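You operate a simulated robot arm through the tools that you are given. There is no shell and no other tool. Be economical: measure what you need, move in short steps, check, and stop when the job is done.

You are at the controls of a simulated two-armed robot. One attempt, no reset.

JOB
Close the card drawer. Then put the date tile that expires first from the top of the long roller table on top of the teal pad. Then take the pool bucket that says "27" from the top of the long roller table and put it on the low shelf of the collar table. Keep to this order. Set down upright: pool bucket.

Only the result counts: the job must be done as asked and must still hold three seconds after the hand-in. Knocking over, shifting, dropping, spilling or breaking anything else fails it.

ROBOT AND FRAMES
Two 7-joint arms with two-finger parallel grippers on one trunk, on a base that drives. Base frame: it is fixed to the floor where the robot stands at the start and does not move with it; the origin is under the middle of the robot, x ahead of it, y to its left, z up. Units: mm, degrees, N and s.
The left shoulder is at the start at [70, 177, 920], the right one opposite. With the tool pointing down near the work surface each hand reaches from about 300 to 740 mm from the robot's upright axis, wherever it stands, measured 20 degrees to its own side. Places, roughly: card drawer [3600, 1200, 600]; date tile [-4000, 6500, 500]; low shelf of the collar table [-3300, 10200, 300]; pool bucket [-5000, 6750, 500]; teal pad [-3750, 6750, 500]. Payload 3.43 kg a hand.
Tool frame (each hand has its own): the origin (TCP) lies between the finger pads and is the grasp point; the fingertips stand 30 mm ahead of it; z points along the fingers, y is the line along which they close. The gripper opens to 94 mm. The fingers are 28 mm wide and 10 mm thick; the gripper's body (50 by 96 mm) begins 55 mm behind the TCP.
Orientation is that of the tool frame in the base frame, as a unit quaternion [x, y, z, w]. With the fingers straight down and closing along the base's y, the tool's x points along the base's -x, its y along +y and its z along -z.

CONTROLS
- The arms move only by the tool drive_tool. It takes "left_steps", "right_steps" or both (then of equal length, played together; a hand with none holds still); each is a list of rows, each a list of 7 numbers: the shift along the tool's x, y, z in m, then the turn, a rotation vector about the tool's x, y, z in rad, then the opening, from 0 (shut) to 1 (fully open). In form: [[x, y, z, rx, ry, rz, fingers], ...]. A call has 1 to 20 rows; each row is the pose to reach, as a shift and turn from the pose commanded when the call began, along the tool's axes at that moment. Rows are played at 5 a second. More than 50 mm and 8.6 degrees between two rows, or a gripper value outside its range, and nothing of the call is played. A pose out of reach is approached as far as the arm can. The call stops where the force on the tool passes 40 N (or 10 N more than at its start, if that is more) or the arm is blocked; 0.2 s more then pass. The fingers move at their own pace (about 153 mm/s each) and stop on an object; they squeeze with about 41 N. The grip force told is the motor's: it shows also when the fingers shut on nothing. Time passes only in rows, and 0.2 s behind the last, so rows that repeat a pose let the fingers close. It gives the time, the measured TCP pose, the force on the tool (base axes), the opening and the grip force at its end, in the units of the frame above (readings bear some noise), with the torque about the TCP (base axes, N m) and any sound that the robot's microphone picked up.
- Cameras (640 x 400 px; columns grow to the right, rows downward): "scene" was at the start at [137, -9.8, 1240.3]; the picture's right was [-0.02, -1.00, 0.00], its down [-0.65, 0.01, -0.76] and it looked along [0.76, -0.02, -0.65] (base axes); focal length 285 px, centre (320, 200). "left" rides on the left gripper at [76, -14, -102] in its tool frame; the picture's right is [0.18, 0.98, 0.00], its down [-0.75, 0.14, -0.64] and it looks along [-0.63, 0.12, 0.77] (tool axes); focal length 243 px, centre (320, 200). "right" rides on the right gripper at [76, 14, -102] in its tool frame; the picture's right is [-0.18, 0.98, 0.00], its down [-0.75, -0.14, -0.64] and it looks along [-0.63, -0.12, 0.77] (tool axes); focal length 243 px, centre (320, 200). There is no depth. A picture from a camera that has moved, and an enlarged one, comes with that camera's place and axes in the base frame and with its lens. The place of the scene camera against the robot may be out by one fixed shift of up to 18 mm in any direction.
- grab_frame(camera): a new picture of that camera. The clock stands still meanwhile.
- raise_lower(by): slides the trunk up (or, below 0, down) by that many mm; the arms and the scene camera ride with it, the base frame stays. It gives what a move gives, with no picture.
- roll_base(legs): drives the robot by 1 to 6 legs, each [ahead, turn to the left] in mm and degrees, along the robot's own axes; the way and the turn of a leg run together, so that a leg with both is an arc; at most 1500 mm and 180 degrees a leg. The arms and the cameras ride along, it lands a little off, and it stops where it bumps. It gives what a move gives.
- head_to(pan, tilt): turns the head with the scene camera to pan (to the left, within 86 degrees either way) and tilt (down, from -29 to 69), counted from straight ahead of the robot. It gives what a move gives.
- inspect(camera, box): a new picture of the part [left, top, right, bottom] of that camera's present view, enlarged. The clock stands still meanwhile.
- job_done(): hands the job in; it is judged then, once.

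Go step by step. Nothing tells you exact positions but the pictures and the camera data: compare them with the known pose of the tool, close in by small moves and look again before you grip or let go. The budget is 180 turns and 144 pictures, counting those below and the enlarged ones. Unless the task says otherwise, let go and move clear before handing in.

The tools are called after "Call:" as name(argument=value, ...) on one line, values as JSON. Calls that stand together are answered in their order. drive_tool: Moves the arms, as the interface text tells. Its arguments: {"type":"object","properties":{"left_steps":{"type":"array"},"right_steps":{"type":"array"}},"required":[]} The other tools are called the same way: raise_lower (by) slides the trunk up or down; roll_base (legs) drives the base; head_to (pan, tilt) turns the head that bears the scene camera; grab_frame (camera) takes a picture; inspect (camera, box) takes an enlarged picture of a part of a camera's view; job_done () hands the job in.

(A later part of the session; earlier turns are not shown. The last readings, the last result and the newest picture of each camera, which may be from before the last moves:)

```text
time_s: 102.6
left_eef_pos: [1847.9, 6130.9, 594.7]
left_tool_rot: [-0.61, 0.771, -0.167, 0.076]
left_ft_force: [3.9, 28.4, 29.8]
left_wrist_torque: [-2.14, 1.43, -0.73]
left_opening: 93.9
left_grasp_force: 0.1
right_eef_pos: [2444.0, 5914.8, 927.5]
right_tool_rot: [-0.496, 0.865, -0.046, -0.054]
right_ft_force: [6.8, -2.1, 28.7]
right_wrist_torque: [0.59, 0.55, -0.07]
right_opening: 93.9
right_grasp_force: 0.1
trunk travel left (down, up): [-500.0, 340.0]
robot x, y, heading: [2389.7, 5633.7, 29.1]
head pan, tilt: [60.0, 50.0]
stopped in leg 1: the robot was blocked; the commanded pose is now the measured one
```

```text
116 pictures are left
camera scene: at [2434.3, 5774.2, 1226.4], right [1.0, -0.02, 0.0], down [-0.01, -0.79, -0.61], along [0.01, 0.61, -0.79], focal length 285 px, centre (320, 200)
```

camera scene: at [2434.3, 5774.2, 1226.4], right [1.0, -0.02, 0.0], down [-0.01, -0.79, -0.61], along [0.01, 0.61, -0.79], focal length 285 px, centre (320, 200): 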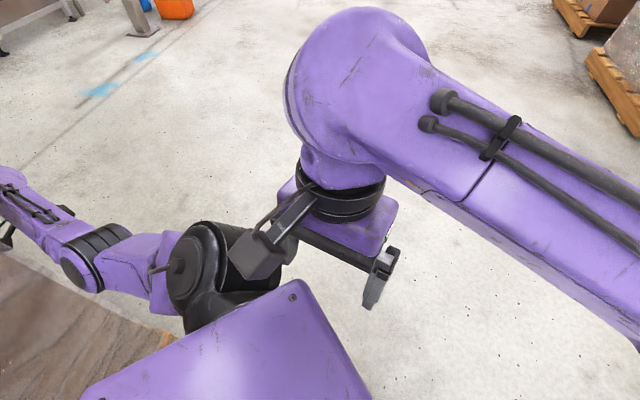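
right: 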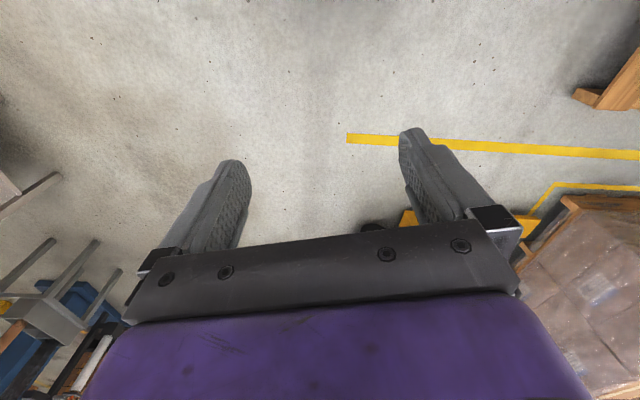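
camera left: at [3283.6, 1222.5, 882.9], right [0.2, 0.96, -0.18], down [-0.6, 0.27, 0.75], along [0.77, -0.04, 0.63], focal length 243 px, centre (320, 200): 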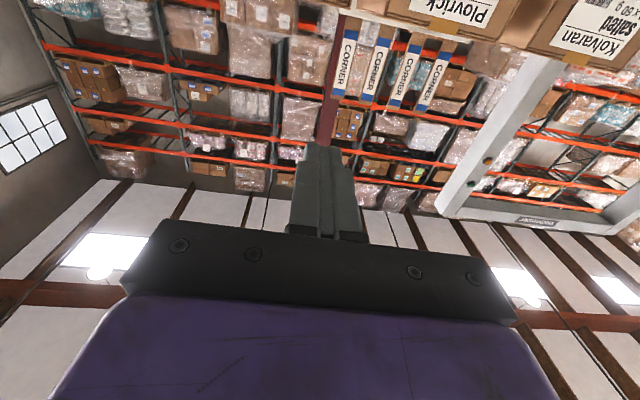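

Call:
drive_tool(left_steps=[[0, 0, 0, 0, 0, 0, 1], [0, 0, 0, 0, 0, 0, 1], [0, 0, 0, 0, 0, 0, 1]])

Call:
grab_frame(camera="scene")

```text
time_s: 102.8
left_eef_pos: [1836.1, 6136.9, 586.4]
left_tool_rot: [-0.617, 0.767, -0.156, 0.085]
left_ft_force: [64.2, 102.4, 4.4]
left_wrist_torque: [-12.2, 7.22, 0.61]
left_opening: 93.9
left_grasp_force: 0.2
right_eef_pos: [2443.7, 5917.2, 933.3]
right_tool_rot: [-0.483, 0.874, -0.036, -0.046]
right_ft_force: [2.4, -0.3, 0.1]
right_wrist_torque: [0.07, 0.15, -0.02]
right_opening: 92.8
right_grasp_force: 0.1
trunk travel left (down, up): [-500.0, 340.0]
robot x, y, heading: [2387.2, 5632.1, 27.3]
head pan, tilt: [60.0, 50.0]
stopped in row 1 (left hand): the force on the tool passed its limit at 162 N (the readings are from after the stop); the commanded pose is now the measured one
```

```text
115 pictures are left
camera scene: at [2413.9, 5810.6, 1224.1], right [1.0, -0.04, 0.02], down [-0.02, -0.81, -0.59], along [0.05, 0.59, -0.81], focal length 285 px, centre (320, 200)
```

scene: 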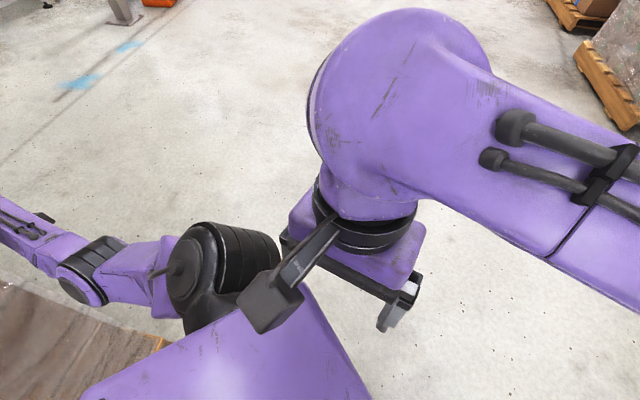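

Call:
grab_frame(camera="left")

Call:
head_to(pan=86, tilt=40)

Call:
grab_frame(camera="scene")

```text
114 pictures are left
camera left: at [1798.3, 6074.8, 692.3], right [-0.95, 0.01, -0.33], down [-0.17, 0.85, 0.5], along [0.28, 0.53, -0.8], focal length 243 px, centre (320, 200)
```

left: 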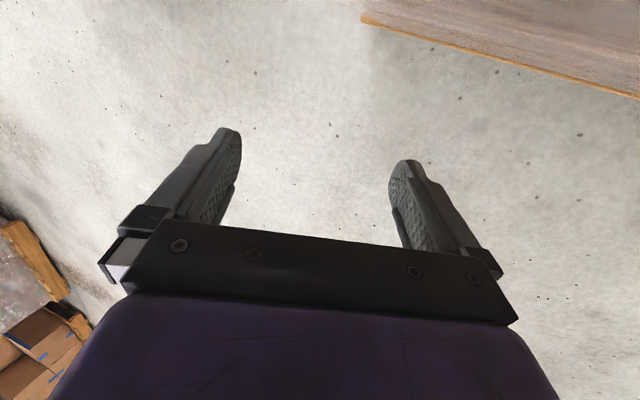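

```text
time_s: 103.7
left_eef_pos: [1807.1, 6148.5, 590.9]
left_tool_rot: [-0.596, 0.789, -0.125, 0.08]
left_ft_force: [42.5, 105.4, -116.4]
left_wrist_torque: [-5.62, 0.74, -0.58]
left_opening: 94.0
left_grasp_force: 0.0
right_eef_pos: [2429.0, 5909.7, 936.7]
right_tool_rot: [-0.453, 0.89, -0.014, -0.053]
right_ft_force: [36.2, 17.5, -18.5]
right_wrist_torque: [-0.58, -0.9, -1.15]
right_opening: 86.2
right_grasp_force: 0.1
trunk travel left (down, up): [-500.0, 340.0]
robot x, y, heading: [2357.3, 5623.7, 19.2]
head pan, tilt: [85.9, 40.0]
```

```text
113 pictures are left
camera scene: at [2359.6, 5800.7, 1236.2], right [0.97, 0.26, 0.0], down [0.18, -0.68, -0.71], along [-0.19, 0.69, -0.7], focal length 285 px, centre (320, 200)
```

scene: 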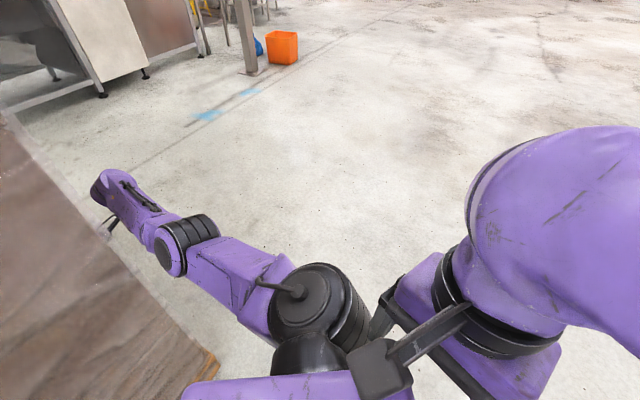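

The left arm is around the row's north-east corner; driving forward (east-north-east) should pull it clear.

Call:
roll_base(legs=[[200, 0]])

Call:
grab_frame(camera="scene")

```text
time_s: 104.4
left_eef_pos: [1739.4, 6181.5, 839.2]
left_tool_rot: [-0.48, 0.868, 0.124, -0.037]
left_ft_force: [10.4, 16.0, -6.8]
left_wrist_torque: [-1.32, 0.84, 0.0]
left_opening: 94.0
left_grasp_force: 0.2
right_eef_pos: [2428.3, 5795.8, 983.1]
right_tool_rot: [-0.399, 0.911, 0.101, -0.016]
right_ft_force: [3.5, -3.1, 0.9]
right_wrist_torque: [0.24, 0.34, 0.01]
right_opening: 93.8
right_grasp_force: 0.2
trunk travel left (down, up): [-500.0, 340.0]
robot x, y, heading: [2296.0, 5607.7, 7.6]
head pan, tilt: [85.9, 40.0]
stopped in leg 1: the force on the tool passed its limit at 240 N (the readings are from after the stop); the commanded pose is now the measured one
```

```text
112 pictures are left
camera scene: at [2340.6, 5724.0, 1245.0], right [1.0, 0.07, 0.0], down [0.04, -0.66, -0.75], along [-0.05, 0.75, -0.66], focal length 285 px, centre (320, 200)
```

scene: 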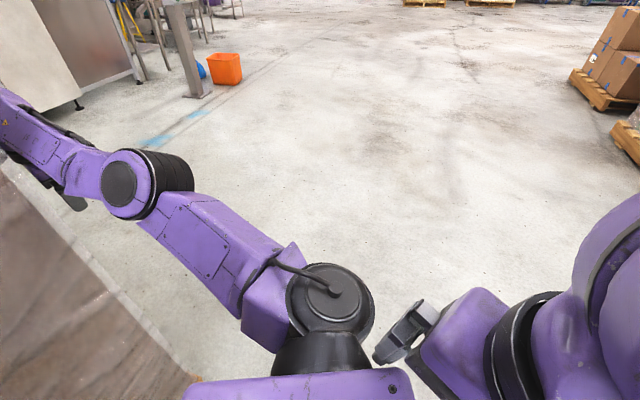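

Forces have dropped; drive forward again.

Call:
roll_base(legs=[[150, 0]])

Call:
grab_frame(camera="scene")

```text
time_s: 105.0
left_eef_pos: [1759.5, 6172.5, 824.4]
left_tool_rot: [-0.484, 0.869, 0.097, -0.032]
left_ft_force: [9.5, 19.3, -5.3]
left_wrist_torque: [-1.52, 0.76, 0.36]
left_opening: 93.9
left_grasp_force: 0.1
right_eef_pos: [2433.5, 5769.6, 983.3]
right_tool_rot: [-0.391, 0.913, 0.117, -0.016]
right_ft_force: [0.8, 15.9, -2.6]
right_wrist_torque: [-0.28, 0.0, -0.66]
right_opening: 93.8
right_grasp_force: 0.0
trunk travel left (down, up): [-500.0, 340.0]
robot x, y, heading: [2299.4, 5603.5, 7.3]
head pan, tilt: [85.9, 40.0]
stopped in leg 1: the force on the tool passed its limit at 50 N (the readings are from after the stop); the commanded pose is now the measured one
```

```text
111 pictures are left
camera scene: at [2346.4, 5694.1, 1240.4], right [1.0, 0.06, 0.0], down [0.04, -0.64, -0.76], along [-0.04, 0.76, -0.64], focal length 285 px, centre (320, 200)
```

scene: 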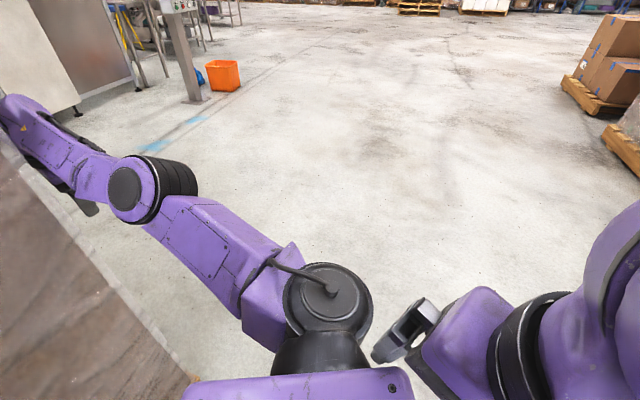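

I move the left hand north away from the row's end face and the right hand away from the left shoulder.

Call:
drive_tool(left_steps=[[-0.025, 0.015, -0.01, 0, 0, 0, 1], [-0.05, 0.03, -0.02, 0, 0, 0, 1], [-0.075, 0.045, -0.03, 0, 0, 0, 1], [-0.1, 0.062, -0.04, 0, 0, 0, 1]], right_steps=[[0.014, -0.014, 0, 0, 0, 0, 1], [0.028, -0.028, 0, 0, 0, 0, 1], [0.042, -0.042, 0, 0, 0, 0, 1], [0.057, -0.055, 0, 0, 0, 0, 1]])

Call:
grab_frame(camera="scene")

```text
time_s: 105.3
left_eef_pos: [1758.0, 6169.8, 823.3]
left_tool_rot: [-0.482, 0.87, 0.089, -0.044]
left_ft_force: [3.5, 17.5, -4.4]
left_wrist_torque: [-1.27, 0.22, -0.13]
left_opening: 94.0
left_grasp_force: 0.2
left hand out of reach, approached as far as the arm can: row 1
right_eef_pos: [2433.3, 5770.1, 981.9]
right_tool_rot: [-0.387, 0.914, 0.12, -0.017]
right_ft_force: [-0.1, 1.2, 0.0]
right_wrist_torque: [0.02, 0.0, -0.01]
right_opening: 93.8
right_grasp_force: 0.1
trunk travel left (down, up): [-500.0, 340.0]
robot x, y, heading: [2298.8, 5606.3, 7.4]
head pan, tilt: [85.9, 40.0]
stopped in row 1 (right hand): the force on the tool passed its limit at 93 N (the readings are from after the stop); the commanded pose is now the measured one
```

```text
110 pictures are left
camera scene: at [2346.1, 5694.0, 1240.7], right [1.0, 0.05, 0.0], down [0.04, -0.64, -0.76], along [-0.04, 0.76, -0.64], focal length 285 px, centre (320, 200)
```

scene: 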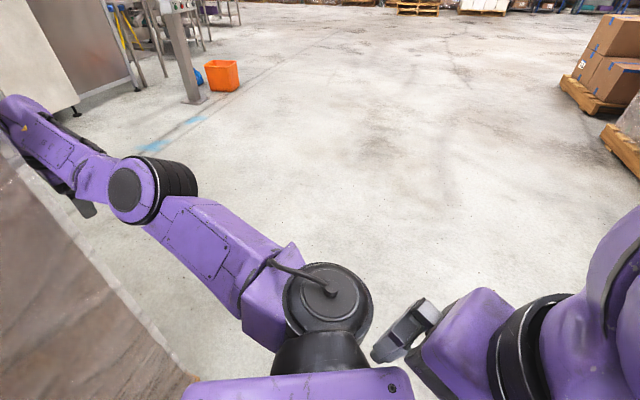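

Call:
drive_tool(right_steps=[[-0.018, -0.018, -0.01, 0, 0, 0, 1], [-0.036, -0.036, -0.02, 0, 0, 0, 1], [-0.054, -0.054, -0.03, 0, 0, 0, 1], [-0.07, -0.07, -0.04, 0, 0, 0, 1]])

Call:
head_to(pan=20, tilt=55)

Call:
grab_frame(camera="scene")

```text
time_s: 105.7
left_eef_pos: [1756.3, 6168.1, 820.7]
left_tool_rot: [-0.483, 0.87, 0.082, -0.056]
left_ft_force: [1.3, 17.1, -5.7]
left_wrist_torque: [-1.33, 0.04, -0.24]
left_opening: 93.9
left_grasp_force: 0.1
right_eef_pos: [2444.4, 5770.7, 986.8]
right_tool_rot: [-0.384, 0.915, 0.123, -0.019]
right_ft_force: [0.5, -0.6, 0.5]
right_wrist_torque: [0.0, 0.02, 0.01]
right_opening: 94.0
right_grasp_force: 0.0
trunk travel left (down, up): [-500.0, 340.0]
robot x, y, heading: [2303.5, 5608.0, 7.0]
head pan, tilt: [85.9, 40.0]
stopped in row 1 (right hand): the force on the tool passed its limit at 82 N (the readings are from after the stop); the commanded pose is now the measured one
```

```text
time_s: 107.0
left_eef_pos: [1758.0, 6169.7, 824.2]
left_tool_rot: [-0.483, 0.87, 0.087, -0.048]
left_ft_force: [-0.7, 23.2, 7.9]
left_wrist_torque: [-3.3, 0.04, -0.82]
left_opening: 94.1
left_grasp_force: 0.1
right_eef_pos: [2445.7, 5772.2, 986.4]
right_tool_rot: [-0.384, 0.915, 0.123, -0.02]
right_ft_force: [-4.6, 7.3, -0.2]
right_wrist_torque: [-0.08, -0.01, -0.18]
right_opening: 94.0
right_grasp_force: 0.0
trunk travel left (down, up): [-500.0, 340.0]
robot x, y, heading: [2298.7, 5613.7, 7.2]
head pan, tilt: [20.0, 55.0]
```

```text
109 pictures are left
camera scene: at [2415.5, 5643.4, 1220.3], right [0.46, -0.89, 0.0], down [-0.73, -0.38, -0.57], along [0.51, 0.26, -0.82], focal length 285 px, centre (320, 200)
```

scene: 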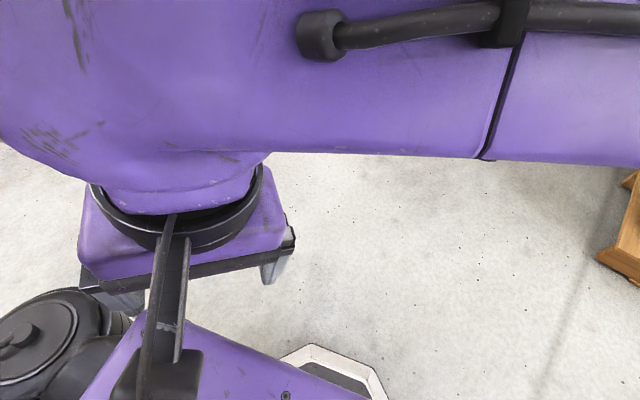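

Call:
drive_tool(right_steps=[[0, 0, -0.015, 0, 0, 0, 1], [0, 0, -0.03, 0, 0, 0, 1], [0, 0, -0.05, 0, 0, 0, 1], [0, 0, -0.07, 0, 0, 0, 1]])

Call:
grab_frame(camera="right")

```text
time_s: 107.3
left_eef_pos: [1757.3, 6170.8, 824.4]
left_tool_rot: [-0.481, 0.871, 0.09, -0.045]
left_ft_force: [-0.5, 9.3, -1.1]
left_wrist_torque: [-0.91, -0.08, -0.32]
left_opening: 94.0
left_grasp_force: 0.1
right_eef_pos: [2444.1, 5767.6, 988.5]
right_tool_rot: [-0.382, 0.916, 0.122, -0.02]
right_ft_force: [0.5, 0.5, 1.1]
right_wrist_torque: [0.03, 0.02, -0.04]
right_opening: 94.0
right_grasp_force: 0.1
trunk travel left (down, up): [-500.0, 340.0]
robot x, y, heading: [2299.4, 5606.0, 6.9]
head pan, tilt: [20.0, 55.0]
stopped in row 1 (right hand): the force on the tool passed its limit at 76 N (the readings are from after the stop); the commanded pose is now the measured one
```

```text
108 pictures are left
camera right: at [2392.7, 5703.2, 1086.3], right [-0.55, 0.8, 0.24], down [0.71, 0.3, 0.63], along [0.43, 0.52, -0.74], focal length 243 px, centre (320, 200)
```

right: 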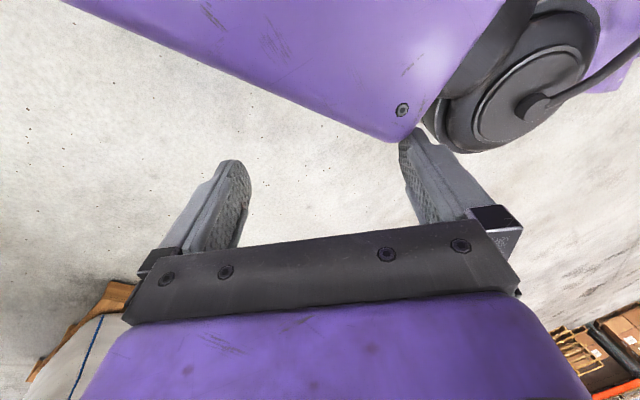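

Call:
drive_tool(right_steps=[[-0.003, -0.003, 0, 0, 0, 0, 1], [-0.006, -0.006, 0, 0, 0, 0, 1], [-0.01, -0.01, 0, 0, 0, 0, 1], [-0.015, -0.015, 0, 0, 0, 0, 1], [-0.02, -0.02, 0, 0, 0, 0, 1], [-0.03, -0.03, 0, 0, 0, 0, 1], [-0.04, -0.04, 0, 0, 0, 0, 1], [-0.05, -0.05, 0, 0, 0, 0, 1]])

```text
time_s: 109.2
left_eef_pos: [1757.9, 6170.2, 824.3]
left_tool_rot: [-0.484, 0.869, 0.088, -0.047]
left_ft_force: [2.0, 16.5, 0.2]
left_wrist_torque: [-1.74, 0.22, -0.22]
left_opening: 93.9
left_grasp_force: 0.1
right_eef_pos: [2514.8, 5771.1, 981.1]
right_tool_rot: [-0.382, 0.916, 0.12, -0.02]
right_ft_force: [0.1, 1.0, -0.2]
right_wrist_torque: [0.02, -0.01, -0.02]
right_opening: 94.1
right_grasp_force: 0.1
trunk travel left (down, up): [-500.0, 340.0]
robot x, y, heading: [2295.6, 5607.4, 7.2]
head pan, tilt: [20.0, 55.0]
```

The right hand is free now. Bring it back to its usual place in front on the right and straighten it.

Call:
drive_tool(right_steps=[[0.002, -0.026, -0.006, 0.02, 0.005, 0.055, 1], [0.003, -0.052, -0.012, 0.04, 0.01, 0.11, 1], [0.005, -0.078, -0.018, 0.06, 0.015, 0.165, 1], [0.006, -0.104, -0.025, 0.08, 0.02, 0.22, 1], [0.008, -0.13, -0.031, 0.1, 0.025, 0.275, 1], [0.01, -0.156, -0.038, 0.12, 0.028, 0.33, 1], [0.011, -0.182, -0.044, 0.14, 0.032, 0.385, 1], [0.013, -0.208, -0.05, 0.16, 0.037, 0.44, 1], [0.014, -0.234, -0.056, 0.18, 0.042, 0.495, 1], [0.016, -0.26, -0.063, 0.2, 0.046, 0.55, 1], [0.017, -0.286, -0.069, 0.22, 0.05, 0.605, 1], [0.019, -0.313, -0.076, 0.235, 0.055, 0.66, 1]])

Call:
head_to(pan=80, tilt=50)

Call:
grab_frame(camera="scene")

Call:
grab_frame(camera="left")

```text
time_s: 111.8
left_eef_pos: [1757.2, 6168.3, 823.5]
left_tool_rot: [-0.483, 0.87, 0.087, -0.046]
left_ft_force: [3.6, 14.3, -2.0]
left_wrist_torque: [-1.43, 0.36, 0.03]
left_opening: 93.9
left_grasp_force: 0.1
right_eef_pos: [2728.0, 5533.1, 979.6]
right_tool_rot: [-0.068, 0.997, -0.009, -0.038]
right_ft_force: [-0.3, 0.7, -0.7]
right_wrist_torque: [-0.01, -0.02, -0.02]
right_opening: 94.0
right_grasp_force: 0.1
trunk travel left (down, up): [-500.0, 340.0]
robot x, y, heading: [2298.5, 5606.7, 7.2]
head pan, tilt: [20.0, 55.0]
```

```text
time_s: 113.0
left_eef_pos: [1756.8, 6169.6, 823.2]
left_tool_rot: [-0.483, 0.87, 0.088, -0.048]
left_ft_force: [3.8, 16.4, -2.3]
left_wrist_torque: [-1.48, 0.35, -0.07]
left_opening: 94.2
left_grasp_force: 0.1
right_eef_pos: [2727.7, 5533.3, 978.1]
right_tool_rot: [-0.069, 0.997, -0.009, -0.039]
right_ft_force: [0.2, -0.5, -0.2]
right_wrist_torque: [0.0, 0.02, 0.0]
right_opening: 94.2
right_grasp_force: 0.0
trunk travel left (down, up): [-500.0, 340.0]
robot x, y, heading: [2300.7, 5609.4, 7.3]
head pan, tilt: [80.0, 50.0]
```

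```text
107 pictures are left
camera scene: at [2355.1, 5687.1, 1226.6], right [1.0, -0.05, 0.0], down [-0.04, -0.77, -0.64], along [0.03, 0.64, -0.77], focal length 285 px, centre (320, 200)
```

scene: 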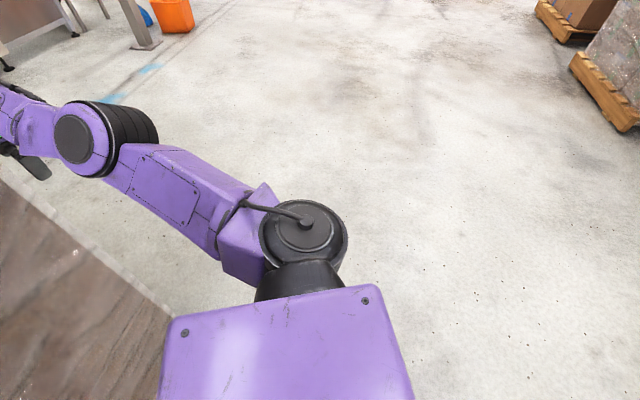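

```text
106 pictures are left
camera left: at [1745.7, 6086.5, 921.1], right [-0.92, 0.35, 0.19], down [0.39, 0.64, 0.66], along [0.11, 0.68, -0.73], focal length 243 px, centre (320, 200)
```

left: 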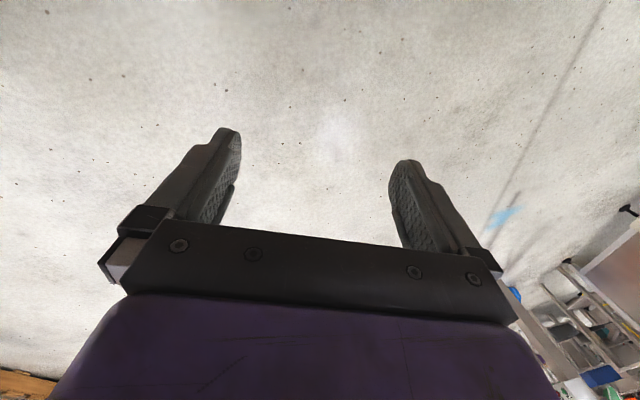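

Call:
drive_tool(left_steps=[[-0.004, 0, 0, 0, 0, 0, 1], [-0.008, 0, 0, 0, 0, 0, 1], [-0.014, -0.002, 0, 0, 0, 0, 1], [-0.022, -0.008, -0.002, 0, 0, 0, 1], [-0.035, -0.018, -0.004, 0, 0, 0, 1], [-0.05, -0.03, -0.006, 0, 0, 0, 1], [-0.07, -0.045, -0.008, 0, 0, 0, 1], [-0.09, -0.06, -0.01, 0, 0, 0, 1], [-0.11, -0.078, -0.012, 0, 0, 0, 1], [-0.13, -0.094, -0.014, 0, 0, 0, 1]])

Call:
grab_frame(camera="scene")

```text
time_s: 115.2
left_eef_pos: [1834.4, 6277.7, 839.5]
left_tool_rot: [-0.484, 0.869, 0.087, -0.046]
left_ft_force: [0.4, -0.1, 0.7]
left_wrist_torque: [-0.02, 0.0, 0.0]
left_opening: 94.2
left_grasp_force: 0.0
left hand out of reach, approached as far as the arm can: row 4, 5, 6, 7, 8, 9, 10
right_eef_pos: [2727.7, 5530.5, 978.9]
right_tool_rot: [-0.069, 0.997, -0.007, -0.039]
right_ft_force: [-0.2, -0.3, 0.8]
right_wrist_torque: [-0.03, -0.02, 0.04]
right_opening: 94.2
right_grasp_force: 0.0
trunk travel left (down, up): [-500.0, 340.0]
robot x, y, heading: [2300.6, 5607.0, 7.0]
head pan, tilt: [80.0, 50.0]
```

```text
105 pictures are left
camera scene: at [2354.9, 5684.4, 1226.8], right [1.0, -0.05, 0.0], down [-0.04, -0.77, -0.64], along [0.03, 0.64, -0.77], focal length 285 px, centre (320, 200)
```

scene: 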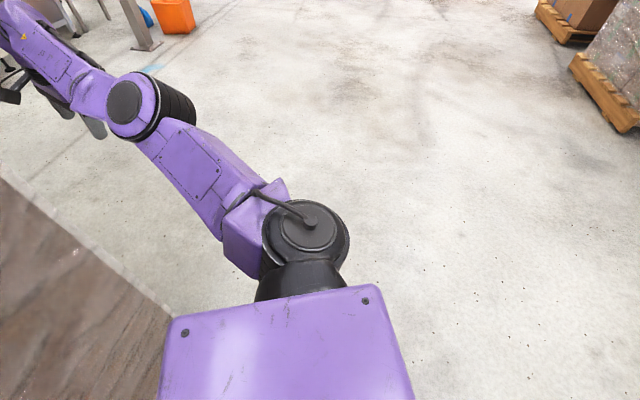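

The hand is free. Drive ahead, away from the row.

Call:
roll_base(legs=[[450, 0]])

Call:
head_to(pan=70, tilt=25)

Call:
grab_frame(camera="scene")

```text
time_s: 117.0
left_eef_pos: [2036.7, 6298.1, 836.6]
left_tool_rot: [-0.49, 0.867, 0.088, -0.042]
left_ft_force: [0.8, 0.7, 0.5]
left_wrist_torque: [-0.07, 0.09, 0.02]
left_opening: 94.1
left_grasp_force: 0.0
right_eef_pos: [2936.0, 5563.7, 980.1]
right_tool_rot: [-0.075, 0.997, -0.007, -0.035]
right_ft_force: [1.5, 0.2, -1.3]
right_wrist_torque: [0.0, 0.11, 0.0]
right_opening: 94.2
right_grasp_force: 0.0
trunk travel left (down, up): [-500.0, 340.0]
robot x, y, heading: [2507.9, 5633.1, 7.5]
head pan, tilt: [80.0, 50.0]
stopped in leg 1: the robot was blocked; the commanded pose is now the measured one
```

```text
time_s: 117.8
left_eef_pos: [2034.1, 6296.9, 835.6]
left_tool_rot: [-0.49, 0.867, 0.087, -0.042]
left_ft_force: [0.3, 0.6, 0.1]
left_wrist_torque: [0.0, -0.01, 0.02]
left_opening: 93.8
left_grasp_force: 0.0
right_eef_pos: [2934.1, 5561.9, 981.8]
right_tool_rot: [-0.075, 0.997, -0.007, -0.034]
right_ft_force: [0.6, 0.0, -0.1]
right_wrist_torque: [0.0, -0.01, 0.03]
right_opening: 93.9
right_grasp_force: 0.1
trunk travel left (down, up): [-500.0, 340.0]
robot x, y, heading: [2510.1, 5637.6, 7.4]
head pan, tilt: [70.0, 25.0]
```

```text
104 pictures are left
camera scene: at [2580.2, 5723.1, 1264.2], right [0.98, -0.22, 0.0], down [-0.09, -0.41, -0.91], along [0.2, 0.88, -0.42], focal length 285 px, centre (320, 200)
```

scene: 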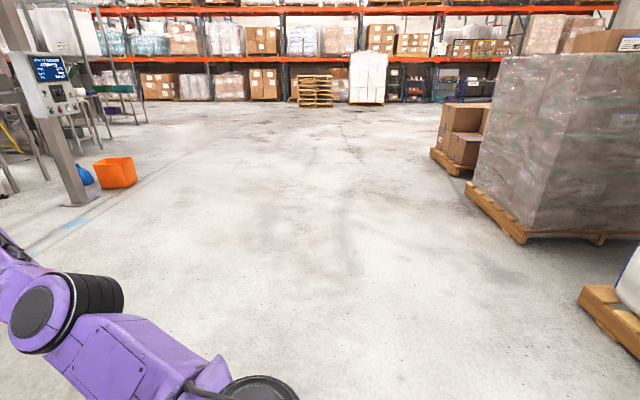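

Blocked again after 200 mm; look ahead for the cause.

Call:
head_to(pan=0, tilt=40)

Call:
grab_frame(camera="scene")

Call:
head_to(pan=-60, tilt=40)

Call:
grab_frame(camera="scene")

```text
time_s: 119.3
left_eef_pos: [2035.5, 6297.2, 837.1]
left_tool_rot: [-0.491, 0.866, 0.086, -0.041]
left_ft_force: [0.1, -0.1, -0.1]
left_wrist_torque: [0.02, 0.0, 0.0]
left_opening: 94.1
left_grasp_force: 0.0
right_eef_pos: [2933.3, 5562.0, 982.4]
right_tool_rot: [-0.075, 0.997, -0.007, -0.034]
right_ft_force: [-0.5, -0.5, -0.1]
right_wrist_torque: [-0.02, -0.02, 0.02]
right_opening: 94.2
right_grasp_force: 0.1
trunk travel left (down, up): [-500.0, 340.0]
robot x, y, heading: [2516.0, 5636.2, 7.5]
head pan, tilt: [0.0, 40.0]
```

```text
103 pictures are left
camera scene: at [2644.9, 5644.0, 1241.0], right [0.13, -0.99, 0.0], down [-0.64, -0.08, -0.77], along [0.76, 0.1, -0.64], focal length 285 px, centre (320, 200)
```

scene: 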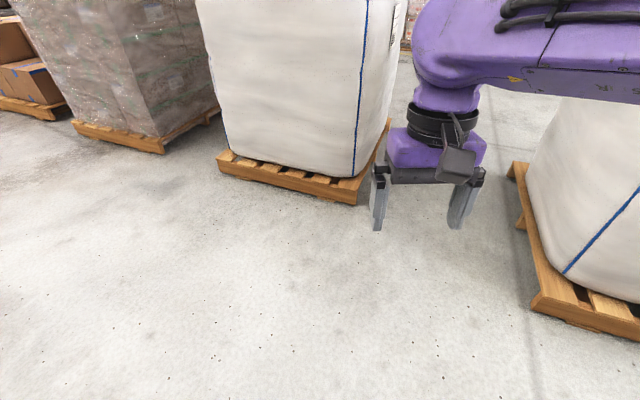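

```text
time_s: 120.6
left_eef_pos: [2034.4, 6295.6, 835.8]
left_tool_rot: [-0.49, 0.866, 0.086, -0.04]
left_ft_force: [0.3, 0.9, -0.3]
left_wrist_torque: [-0.03, -0.03, -0.01]
left_opening: 94.2
left_grasp_force: 0.1
right_eef_pos: [2933.0, 5562.0, 981.0]
right_tool_rot: [-0.075, 0.997, -0.007, -0.034]
right_ft_force: [0.5, 0.3, -0.1]
right_wrist_torque: [-0.02, 0.0, -0.01]
right_opening: 93.9
right_grasp_force: 0.0
trunk travel left (down, up): [-500.0, 340.0]
robot x, y, heading: [2507.7, 5631.8, 7.3]
head pan, tilt: [-60.0, 40.0]
```

```text
102 pictures are left
camera scene: at [2612.4, 5565.3, 1241.0], right [-0.79, -0.61, 0.0], down [-0.39, 0.51, -0.77], along [0.47, -0.61, -0.64], focal length 285 px, centre (320, 200)
```

scene: 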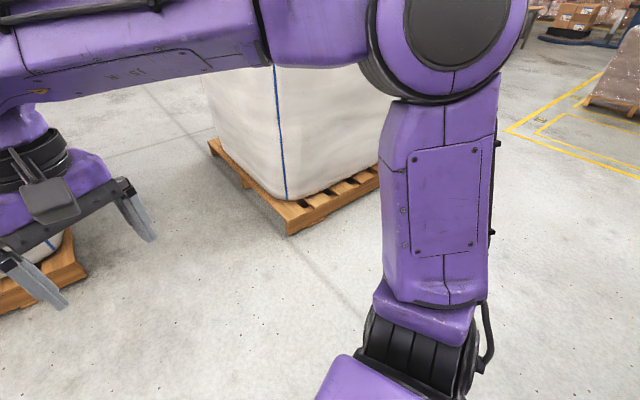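

Nothing close ahead; try driving forward again.

Call:
roll_base(legs=[[200, 0]])

```text
time_s: 122.2
left_eef_pos: [2233.3, 6323.7, 836.3]
left_tool_rot: [-0.49, 0.866, 0.087, -0.041]
left_ft_force: [-0.8, -0.4, 0.1]
left_wrist_torque: [-0.03, 0.02, 0.02]
left_opening: 94.3
left_grasp_force: 0.1
right_eef_pos: [3133.3, 5588.6, 981.5]
right_tool_rot: [-0.075, 0.997, -0.007, -0.036]
right_ft_force: [-0.3, 0.3, -0.2]
right_wrist_torque: [-0.02, -0.01, 0.05]
right_opening: 93.9
right_grasp_force: 0.0
trunk travel left (down, up): [-500.0, 340.0]
robot x, y, heading: [2705.7, 5660.3, 7.6]
head pan, tilt: [-60.0, 40.0]
```

Works. Now bring the left arm from behind-left back to the front, straightening it.

Call:
drive_tool(left_steps=[[-0.0233, -0.0319, -0.0119, 0.009, 0, 0.045, 1], [-0.0466, -0.0638, -0.0238, 0.019, 0.001, 0.09, 1], [-0.0699, -0.0957, -0.0357, 0.028, 0.002, 0.135, 1], [-0.0932, -0.1276, -0.0476, 0.038, 0.003, 0.18, 1], [-0.1165, -0.1595, -0.0595, 0.047, 0.003, 0.225, 1], [-0.1398, -0.1914, -0.0714, 0.057, 0.004, 0.27, 1], [-0.1631, -0.2233, -0.0833, 0.066, 0.005, 0.315, 1], [-0.1864, -0.2552, -0.0952, 0.076, 0.006, 0.36, 1], [-0.2097, -0.2871, -0.1071, 0.085, 0.006, 0.405, 1], [-0.233, -0.319, -0.119, 0.095, 0.007, 0.45, 1], [-0.237, -0.36, -0.127, 0.104, 0.008, 0.495, 1], [-0.241, -0.401, -0.135, 0.114, 0.008, 0.54, 1], [-0.245, -0.442, -0.143, 0.123, 0.009, 0.585, 1], [-0.249, -0.483, -0.151, 0.133, 0.01, 0.63, 1], [-0.253, -0.524, -0.159, 0.142, 0.01, 0.675, 1], [-0.256, -0.564, -0.166, 0.152, 0.011, 0.72, 1], [-0.26, -0.605, -0.174, 0.161, 0.012, 0.765, 1], [-0.264, -0.646, -0.182, 0.171, 0.013, 0.81, 1], [-0.268, -0.687, -0.19, 0.18, 0.013, 0.855, 1], [-0.272, -0.728, -0.198, 0.19, 0.014, 0.9, 1]])

Call:
head_to(pan=40, tilt=35)

Call:
grab_frame(camera="scene")

```text
time_s: 126.4
left_eef_pos: [2958.0, 6195.8, 865.7]
left_tool_rot: [-0.067, 0.997, -0.023, -0.036]
left_ft_force: [0.6, -0.2, -0.3]
left_wrist_torque: [0.01, 0.03, 0.0]
left_opening: 94.0
left_grasp_force: 0.0
left hand out of reach, approached as far as the arm can: row 3, 4, 5, 6, 7, 8, 19, 20
right_eef_pos: [3135.0, 5588.2, 981.0]
right_tool_rot: [-0.075, 0.997, -0.006, -0.035]
right_ft_force: [0.0, 0.0, 0.3]
right_wrist_torque: [0.0, -0.02, 0.0]
right_opening: 94.1
right_grasp_force: 0.2
trunk travel left (down, up): [-500.0, 340.0]
robot x, y, heading: [2707.6, 5659.9, 7.4]
head pan, tilt: [-60.0, 40.0]
```

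```text
time_s: 128.1
left_eef_pos: [2956.9, 6195.2, 866.6]
left_tool_rot: [-0.068, 0.997, -0.024, -0.035]
left_ft_force: [0.3, -0.3, -1.0]
left_wrist_torque: [0.03, 0.02, 0.02]
left_opening: 93.8
left_grasp_force: 0.0
right_eef_pos: [3131.9, 5587.7, 982.4]
right_tool_rot: [-0.075, 0.997, -0.007, -0.034]
right_ft_force: [0.0, 0.1, -0.4]
right_wrist_torque: [0.0, -0.04, 0.01]
right_opening: 94.0
right_grasp_force: 0.0
trunk travel left (down, up): [-500.0, 340.0]
robot x, y, heading: [2708.3, 5658.4, 7.7]
head pan, tilt: [40.0, 35.0]
```

```text
101 pictures are left
camera scene: at [2819.3, 5724.0, 1248.6], right [0.74, -0.68, 0.0], down [-0.39, -0.42, -0.82], along [0.55, 0.6, -0.57], focal length 285 px, centre (320, 200)
```

scene: 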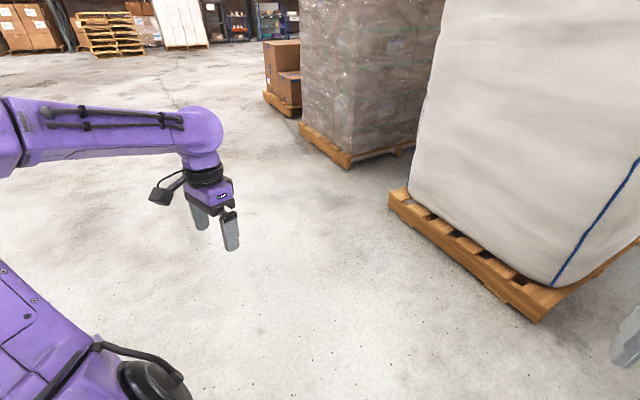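

Call:
drive_tool(left_steps=[[-0.012, -0.037, -0.01, -0.005, -0.008, 0, 1], [-0.025, -0.074, -0.02, -0.01, -0.016, 0, 1], [-0.037, -0.11, -0.03, -0.014, -0.024, 0, 1], [-0.05, -0.147, -0.04, -0.019, -0.032, 0, 1], [-0.062, -0.184, -0.05, -0.024, -0.04, 0, 1], [-0.075, -0.22, -0.06, -0.029, -0.048, 0, 1], [-0.087, -0.257, -0.07, -0.034, -0.056, 0, 1], [-0.1, -0.294, -0.075, -0.038, -0.064, 0, 1], [-0.112, -0.33, -0.08, -0.043, -0.073, 0, 1]], right_steps=[[0.005, 0, 0.005, -0.001, -0.008, 0, 1], [0.01, 0, 0.01, -0.002, -0.016, 0, 1], [0.015, 0, 0.015, -0.003, -0.024, 0, 1], [0.02, 0, 0.02, -0.004, -0.032, 0, 1], [0.025, 0, 0.025, -0.005, -0.04, 0, 1], [0.03, 0, 0.03, -0.006, -0.048, 0, 1], [0.04, 0, 0.035, -0.007, -0.056, 0, 1], [0.05, 0, 0.04, -0.008, -0.064, 0, 1], [0.06, 0, 0.045, -0.01, -0.07, 0, 1]])

Call:
roll_base(legs=[[0, 120]])

Call:
head_to(pan=20, tilt=15)

Call:
grab_frame(camera="scene")

```text
time_s: 130.3
left_eef_pos: [3021.3, 6101.1, 749.2]
left_tool_rot: [-0.404, 0.855, -0.246, -0.212]
left_ft_force: [-0.1, -1.1, 0.8]
left_wrist_torque: [0.06, -0.01, -0.01]
left_opening: 93.9
left_grasp_force: 0.1
left hand out of reach, approached as far as the arm can: row 1, 2, 3, 4, 5, 6, 7, 8
right_eef_pos: [3074.6, 5572.7, 939.4]
right_tool_rot: [-0.075, 0.997, 0.004, -0.002]
right_ft_force: [0.4, 0.0, -0.1]
right_wrist_torque: [0.04, 0.04, 0.0]
right_opening: 94.0
right_grasp_force: 0.0
trunk travel left (down, up): [-500.0, 340.0]
robot x, y, heading: [2706.2, 5662.0, 7.5]
head pan, tilt: [40.0, 35.0]
stopped in row 9 (left hand): the arm was blocked; the commanded pose is now the measured one
```

```text
time_s: 135.7
left_eef_pos: [2167.0, 5707.4, 747.0]
left_tool_rot: [0.941, -0.079, 0.309, -0.11]
left_ft_force: [1.0, 0.8, -0.1]
left_wrist_torque: [0.0, -0.01, 0.01]
left_opening: 94.0
left_grasp_force: 0.1
right_eef_pos: [2596.6, 6014.9, 941.2]
right_tool_rot: [0.901, -0.435, 0.0, 0.001]
right_ft_force: [-1.3, 0.2, 1.0]
right_wrist_torque: [-0.02, 0.04, 0.02]
right_opening: 94.0
right_grasp_force: 0.1
trunk travel left (down, up): [-500.0, 340.0]
robot x, y, heading: [2708.6, 5660.4, 127.4]
head pan, tilt: [40.0, 35.0]
```

```text
time_s: 136.6
left_eef_pos: [2166.9, 5707.7, 748.2]
left_tool_rot: [0.941, -0.08, 0.31, -0.109]
left_ft_force: [0.2, 0.1, 0.0]
left_wrist_torque: [0.0, -0.03, 0.01]
left_opening: 93.9
left_grasp_force: 0.0
right_eef_pos: [2598.4, 6015.7, 941.4]
right_tool_rot: [0.901, -0.434, -0.001, 0.001]
right_ft_force: [-0.2, -0.9, -0.3]
right_wrist_torque: [0.02, -0.03, -0.05]
right_opening: 93.8
right_grasp_force: 0.0
trunk travel left (down, up): [-500.0, 340.0]
robot x, y, heading: [2708.4, 5661.5, 127.6]
head pan, tilt: [20.0, 15.0]
```

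```text
100 pictures are left
camera scene: at [2600.2, 5741.8, 1280.5], right [0.54, 0.84, 0.0], down [0.22, -0.14, -0.97], along [-0.82, 0.52, -0.26], focal length 285 px, centre (320, 200)
```

scene: 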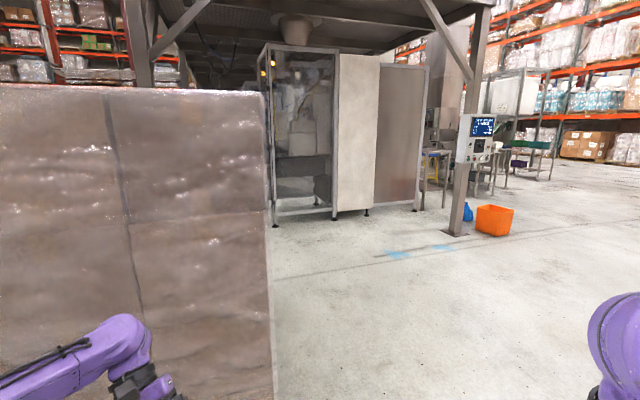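

The left arm is in an awkward configuration; I'll get into open floor first, then straighten it.

Call:
roll_base(legs=[[0, -35], [1400, 0]])

Call:
head_to(pan=50, tilt=40)

Call:
grab_frame(camera="scene")

```text
time_s: 145.2
left_eef_pos: [2238.4, 7410.1, 747.9]
left_tool_rot: [0.871, -0.365, 0.328, -0.009]
left_ft_force: [-0.6, -0.4, -0.7]
left_wrist_torque: [-0.01, 0.04, 0.01]
left_opening: 94.0
left_grasp_force: 0.2
right_eef_pos: [2767.1, 7408.3, 942.4]
right_tool_rot: [0.724, -0.69, -0.001, 0.0]
right_ft_force: [0.1, -0.3, 1.1]
right_wrist_torque: [-0.03, -0.01, 0.01]
right_opening: 94.0
right_grasp_force: 0.1
trunk travel left (down, up): [-500.0, 340.0]
robot x, y, heading: [2648.8, 7055.8, 91.5]
head pan, tilt: [20.0, 15.0]
```

```text
time_s: 146.1
left_eef_pos: [2238.8, 7411.3, 746.9]
left_tool_rot: [0.872, -0.364, 0.327, -0.01]
left_ft_force: [-0.1, -0.1, 0.3]
left_wrist_torque: [0.0, -0.02, 0.04]
left_opening: 94.0
left_grasp_force: 0.0
right_eef_pos: [2766.7, 7408.2, 941.4]
right_tool_rot: [0.723, -0.69, 0.0, 0.0]
right_ft_force: [-0.5, 0.0, 0.1]
right_wrist_torque: [0.01, 0.01, 0.01]
right_opening: 93.9
right_grasp_force: 0.1
trunk travel left (down, up): [-500.0, 340.0]
robot x, y, heading: [2649.8, 7056.6, 91.4]
head pan, tilt: [50.0, 40.0]
```

```text
99 pictures are left
camera scene: at [2582.2, 7150.8, 1241.1], right [0.62, 0.79, 0.0], down [0.5, -0.4, -0.77], along [-0.6, 0.47, -0.64], focal length 285 px, centre (320, 200)
```

scene: 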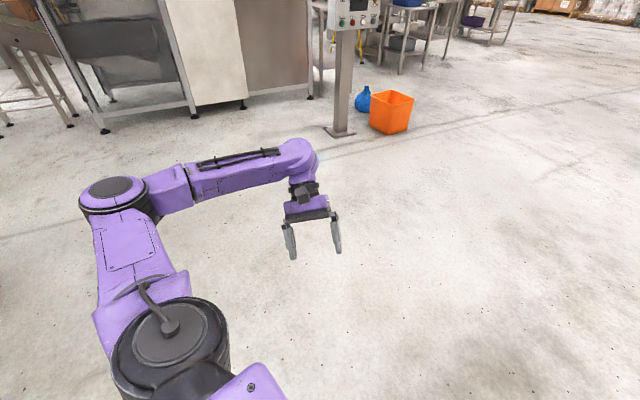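

Call:
drive_tool(left_steps=[[0.007, -0.011, -0.007, -0.061, -0.059, 0.091, 1], [0.014, -0.022, -0.015, -0.123, -0.118, 0.182, 1], [0.021, -0.032, -0.022, -0.184, -0.178, 0.273, 1], [0.028, -0.043, -0.03, -0.245, -0.237, 0.363, 1], [0.035, -0.054, -0.037, -0.307, -0.296, 0.454, 1], [0.042, -0.065, -0.044, -0.368, -0.355, 0.545, 1], [0.049, -0.075, -0.052, -0.43, -0.415, 0.636, 1], [0.055, -0.086, -0.059, -0.491, -0.474, 0.727, 1]])

```text
time_s: 147.9
left_eef_pos: [2287.8, 7451.2, 849.2]
left_tool_rot: [0.715, -0.699, -0.001, 0.0]
left_ft_force: [-0.1, 0.5, 0.2]
left_wrist_torque: [0.0, 0.01, 0.0]
left_opening: 93.9
left_grasp_force: 0.0
right_eef_pos: [2767.5, 7408.2, 942.8]
right_tool_rot: [0.724, -0.69, -0.001, 0.0]
right_ft_force: [-0.1, 1.1, 0.5]
right_wrist_torque: [0.03, 0.01, -0.01]
right_opening: 94.1
right_grasp_force: 0.0
trunk travel left (down, up): [-500.0, 340.0]
robot x, y, heading: [2650.6, 7055.2, 91.8]
head pan, tilt: [50.0, 40.0]
```

Call:
drive_tool(left_steps=[[-0.01, -0.03, -0.018, 0, 0, 0, 1], [-0.02, -0.06, -0.036, 0, 0, 0, 1], [-0.03, -0.09, -0.054, 0, 0, 0, 1], [-0.04, -0.12, -0.072, 0, 0, 0, 1], [-0.05, -0.15, -0.09, 0, 0, 0, 1]])

Call:
roll_base(legs=[[0, 60]])

Call:
head_to(pan=25, tilt=10)

Call:
grab_frame(camera="scene")

Call:
head_to(pan=-20, tilt=10)

Call:
grab_frame(camera="scene")

```text
time_s: 149.1
left_eef_pos: [2436.7, 7501.8, 937.5]
left_tool_rot: [0.715, -0.699, 0.0, -0.001]
left_ft_force: [0.2, -0.4, -0.4]
left_wrist_torque: [0.02, -0.01, -0.01]
left_opening: 94.0
left_grasp_force: 0.2
right_eef_pos: [2768.8, 7408.5, 942.1]
right_tool_rot: [0.723, -0.69, 0.0, 0.001]
right_ft_force: [0.8, 0.6, 0.1]
right_wrist_torque: [0.04, 0.02, 0.05]
right_opening: 93.8
right_grasp_force: 0.1
trunk travel left (down, up): [-500.0, 340.0]
robot x, y, heading: [2649.5, 7056.1, 91.7]
head pan, tilt: [50.0, 40.0]
```

```text
time_s: 152.2
left_eef_pos: [2154.3, 7089.0, 937.4]
left_tool_rot: [0.97, -0.243, 0.0, 0.0]
left_ft_force: [0.0, 0.2, 0.3]
left_wrist_torque: [-0.02, 0.0, 0.0]
left_opening: 94.1
left_grasp_force: 0.1
right_eef_pos: [2399.7, 7332.4, 942.4]
right_tool_rot: [0.973, -0.231, 0.0, 0.001]
right_ft_force: [-0.3, 0.0, -0.7]
right_wrist_torque: [0.04, -0.01, 0.01]
right_opening: 93.7
right_grasp_force: 0.0
trunk travel left (down, up): [-500.0, 340.0]
robot x, y, heading: [2646.9, 7059.3, 152.4]
head pan, tilt: [50.0, 40.0]
```

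```text
time_s: 153.1
left_eef_pos: [2155.3, 7087.9, 935.8]
left_tool_rot: [0.97, -0.243, 0.001, -0.001]
left_ft_force: [-0.7, 0.4, -0.4]
left_wrist_torque: [0.02, 0.03, 0.03]
left_opening: 94.0
left_grasp_force: 0.0
right_eef_pos: [2400.2, 7332.9, 942.1]
right_tool_rot: [0.973, -0.23, 0.0, 0.0]
right_ft_force: [1.0, -0.1, 0.4]
right_wrist_torque: [0.0, -0.01, 0.03]
right_opening: 93.8
right_grasp_force: 0.2
trunk travel left (down, up): [-500.0, 340.0]
robot x, y, heading: [2651.5, 7054.8, 152.4]
head pan, tilt: [25.0, 10.0]
```

```text
98 pictures are left
camera scene: at [2513.4, 7075.4, 1288.6], right [0.05, 1.0, 0.0], down [0.17, -0.01, -0.98], along [-0.98, 0.04, -0.17], focal length 285 px, centre (320, 200)
```

scene: 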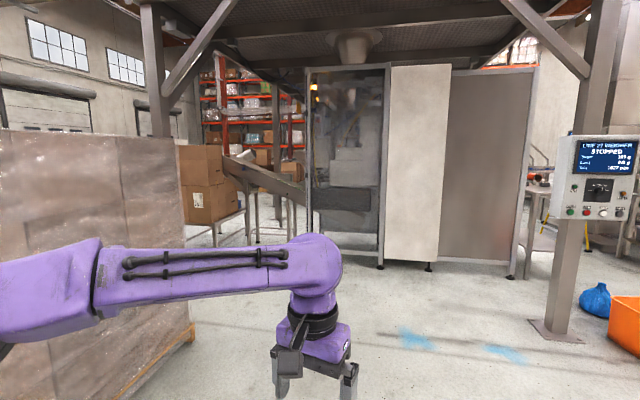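

```text
time_s: 154.3
left_eef_pos: [2154.5, 7089.6, 936.2]
left_tool_rot: [0.97, -0.244, 0.001, 0.0]
left_ft_force: [-0.4, 0.0, 0.5]
left_wrist_torque: [0.02, -0.01, 0.01]
left_opening: 93.9
left_grasp_force: 0.1
right_eef_pos: [2400.2, 7333.1, 942.4]
right_tool_rot: [0.973, -0.23, 0.0, 0.0]
right_ft_force: [1.1, -0.4, -0.7]
right_wrist_torque: [-0.02, 0.0, 0.01]
right_opening: 94.0
right_grasp_force: 0.0
trunk travel left (down, up): [-500.0, 340.0]
robot x, y, heading: [2650.1, 7057.5, 152.1]
head pan, tilt: [-20.0, 10.0]
```

```text
97 pictures are left
camera scene: at [2543.6, 7139.9, 1288.7], right [0.74, 0.67, 0.0], down [0.12, -0.13, -0.98], along [-0.66, 0.73, -0.17], focal length 285 px, centre (320, 200)
```

scene: 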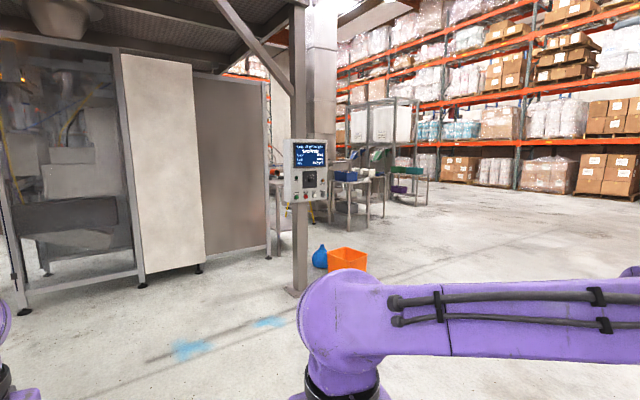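

North-west beyond the control post there's an open lane past the orange bin. I drive there and look west.

Call:
roll_base(legs=[[0, -46], [1500, 0], [1500, 0]])

Call:
roll_base(legs=[[0, 65]])

Call:
head_to(pan=5, tilt=10)

Call:
grab_frame(camera="scene")

```text
time_s: 170.8
left_eef_pos: [1469.4, 10302.8, 935.8]
left_tool_rot: [0.801, -0.599, 0.001, 0.0]
left_ft_force: [0.9, 0.0, -0.9]
left_wrist_torque: [0.0, -0.01, 0.0]
left_opening: 93.8
left_grasp_force: 0.1
right_eef_pos: [1813.8, 10298.7, 942.5]
right_tool_rot: [0.809, -0.588, 0.0, 0.0]
right_ft_force: [-0.7, 1.1, -0.5]
right_wrist_torque: [0.0, -0.02, 0.03]
right_opening: 94.2
right_grasp_force: 0.0
trunk travel left (down, up): [-500.0, 340.0]
robot x, y, heading: [1789.6, 9929.0, 107.0]
head pan, tilt: [-20.0, 10.0]
```

```text
time_s: 174.0
left_eef_pos: [1313.7, 9801.7, 936.4]
left_tool_rot: [0.996, -0.084, 0.001, -0.001]
left_ft_force: [0.2, 0.2, 0.0]
left_wrist_torque: [-0.02, 0.0, 0.02]
left_opening: 93.9
left_grasp_force: 0.0
right_eef_pos: [1467.6, 10110.0, 942.0]
right_tool_rot: [0.998, -0.07, 0.0, 0.001]
right_ft_force: [-0.7, -0.1, 0.4]
right_wrist_torque: [0.01, -0.03, -0.02]
right_opening: 94.0
right_grasp_force: 0.1
trunk travel left (down, up): [-500.0, 340.0]
robot x, y, heading: [1790.5, 9930.6, 171.1]
head pan, tilt: [-20.0, 10.0]
```

```text
time_s: 174.9
left_eef_pos: [1312.6, 9801.1, 935.5]
left_tool_rot: [0.996, -0.084, 0.001, -0.001]
left_ft_force: [-0.4, 0.0, -0.1]
left_wrist_torque: [0.01, 0.0, 0.0]
left_opening: 94.2
left_grasp_force: 0.1
right_eef_pos: [1467.4, 10109.9, 941.7]
right_tool_rot: [0.998, -0.07, 0.0, 0.001]
right_ft_force: [0.4, -0.5, -0.2]
right_wrist_torque: [-0.01, 0.01, 0.01]
right_opening: 93.9
right_grasp_force: 0.1
trunk travel left (down, up): [-500.0, 340.0]
robot x, y, heading: [1792.4, 9924.1, 171.2]
head pan, tilt: [5.0, 10.0]
```

```text
96 pictures are left
camera scene: at [1651.7, 9933.7, 1288.7], right [0.07, 1.0, 0.0], down [0.17, -0.01, -0.98], along [-0.98, 0.07, -0.17], focal length 285 px, centre (320, 200)
```

scene: 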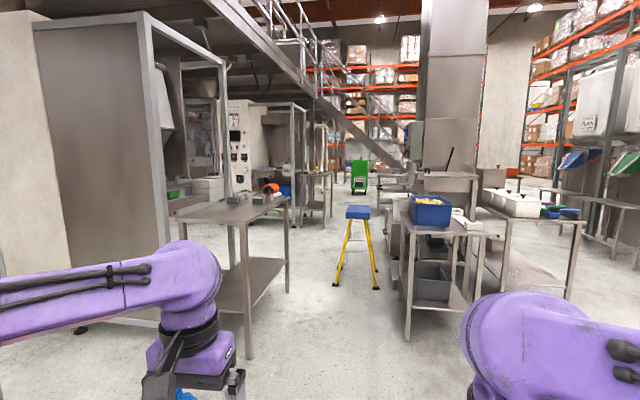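

Call:
inspect(camera="scene", box=[220, 120, 480, 285])

Call:
head_to(pan=-35, tilt=15)

Call:
grab_frame(camera="scene")

```text
2.42 times, centred on (350, 202) of scene
camera zoom: at [1651.7, 9933.7, 1288.7], right [0.07, 1.0, 0.0], down [0.17, -0.01, -0.98], along [-0.98, 0.07, -0.17], focal length 691 px, centre (247, 194)
```

zoom: 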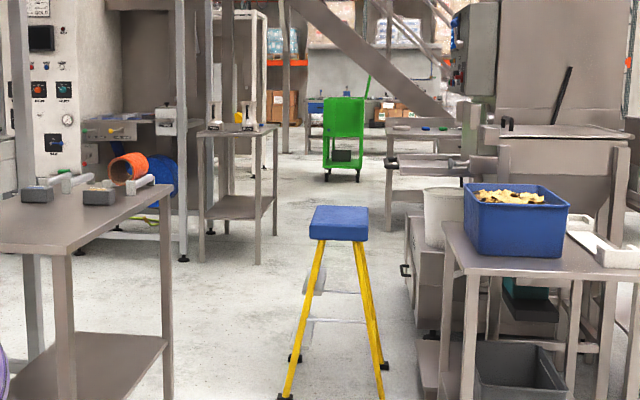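

```text
time_s: 176.0
left_eef_pos: [1312.3, 9802.2, 936.2]
left_tool_rot: [0.996, -0.084, 0.001, 0.001]
left_ft_force: [-0.4, -0.1, 0.7]
left_wrist_torque: [0.03, 0.0, -0.02]
left_opening: 94.1
left_grasp_force: 0.0
right_eef_pos: [1467.0, 10109.8, 942.4]
right_tool_rot: [0.998, -0.07, 0.0, 0.001]
right_ft_force: [-0.7, -0.5, 0.7]
right_wrist_torque: [0.0, 0.02, 0.03]
right_opening: 94.0
right_grasp_force: 0.0
trunk travel left (down, up): [-500.0, 340.0]
robot x, y, heading: [1792.5, 9926.6, 171.0]
head pan, tilt: [-35.0, 15.0]
```

```text
94 pictures are left
camera scene: at [1677.1, 9991.9, 1280.6], right [0.69, 0.72, 0.0], down [0.19, -0.18, -0.97], along [-0.7, 0.67, -0.26], focal length 285 px, centre (320, 200)
```

scene: 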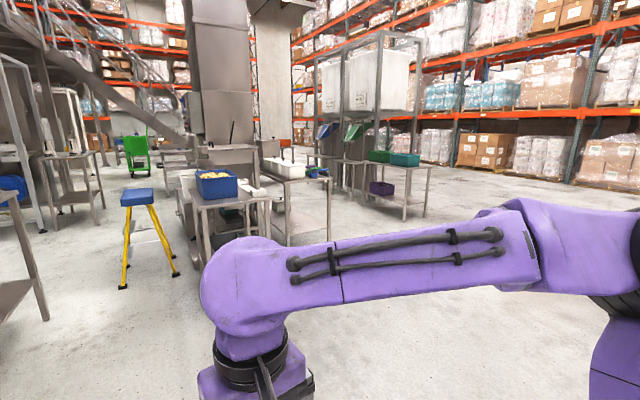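

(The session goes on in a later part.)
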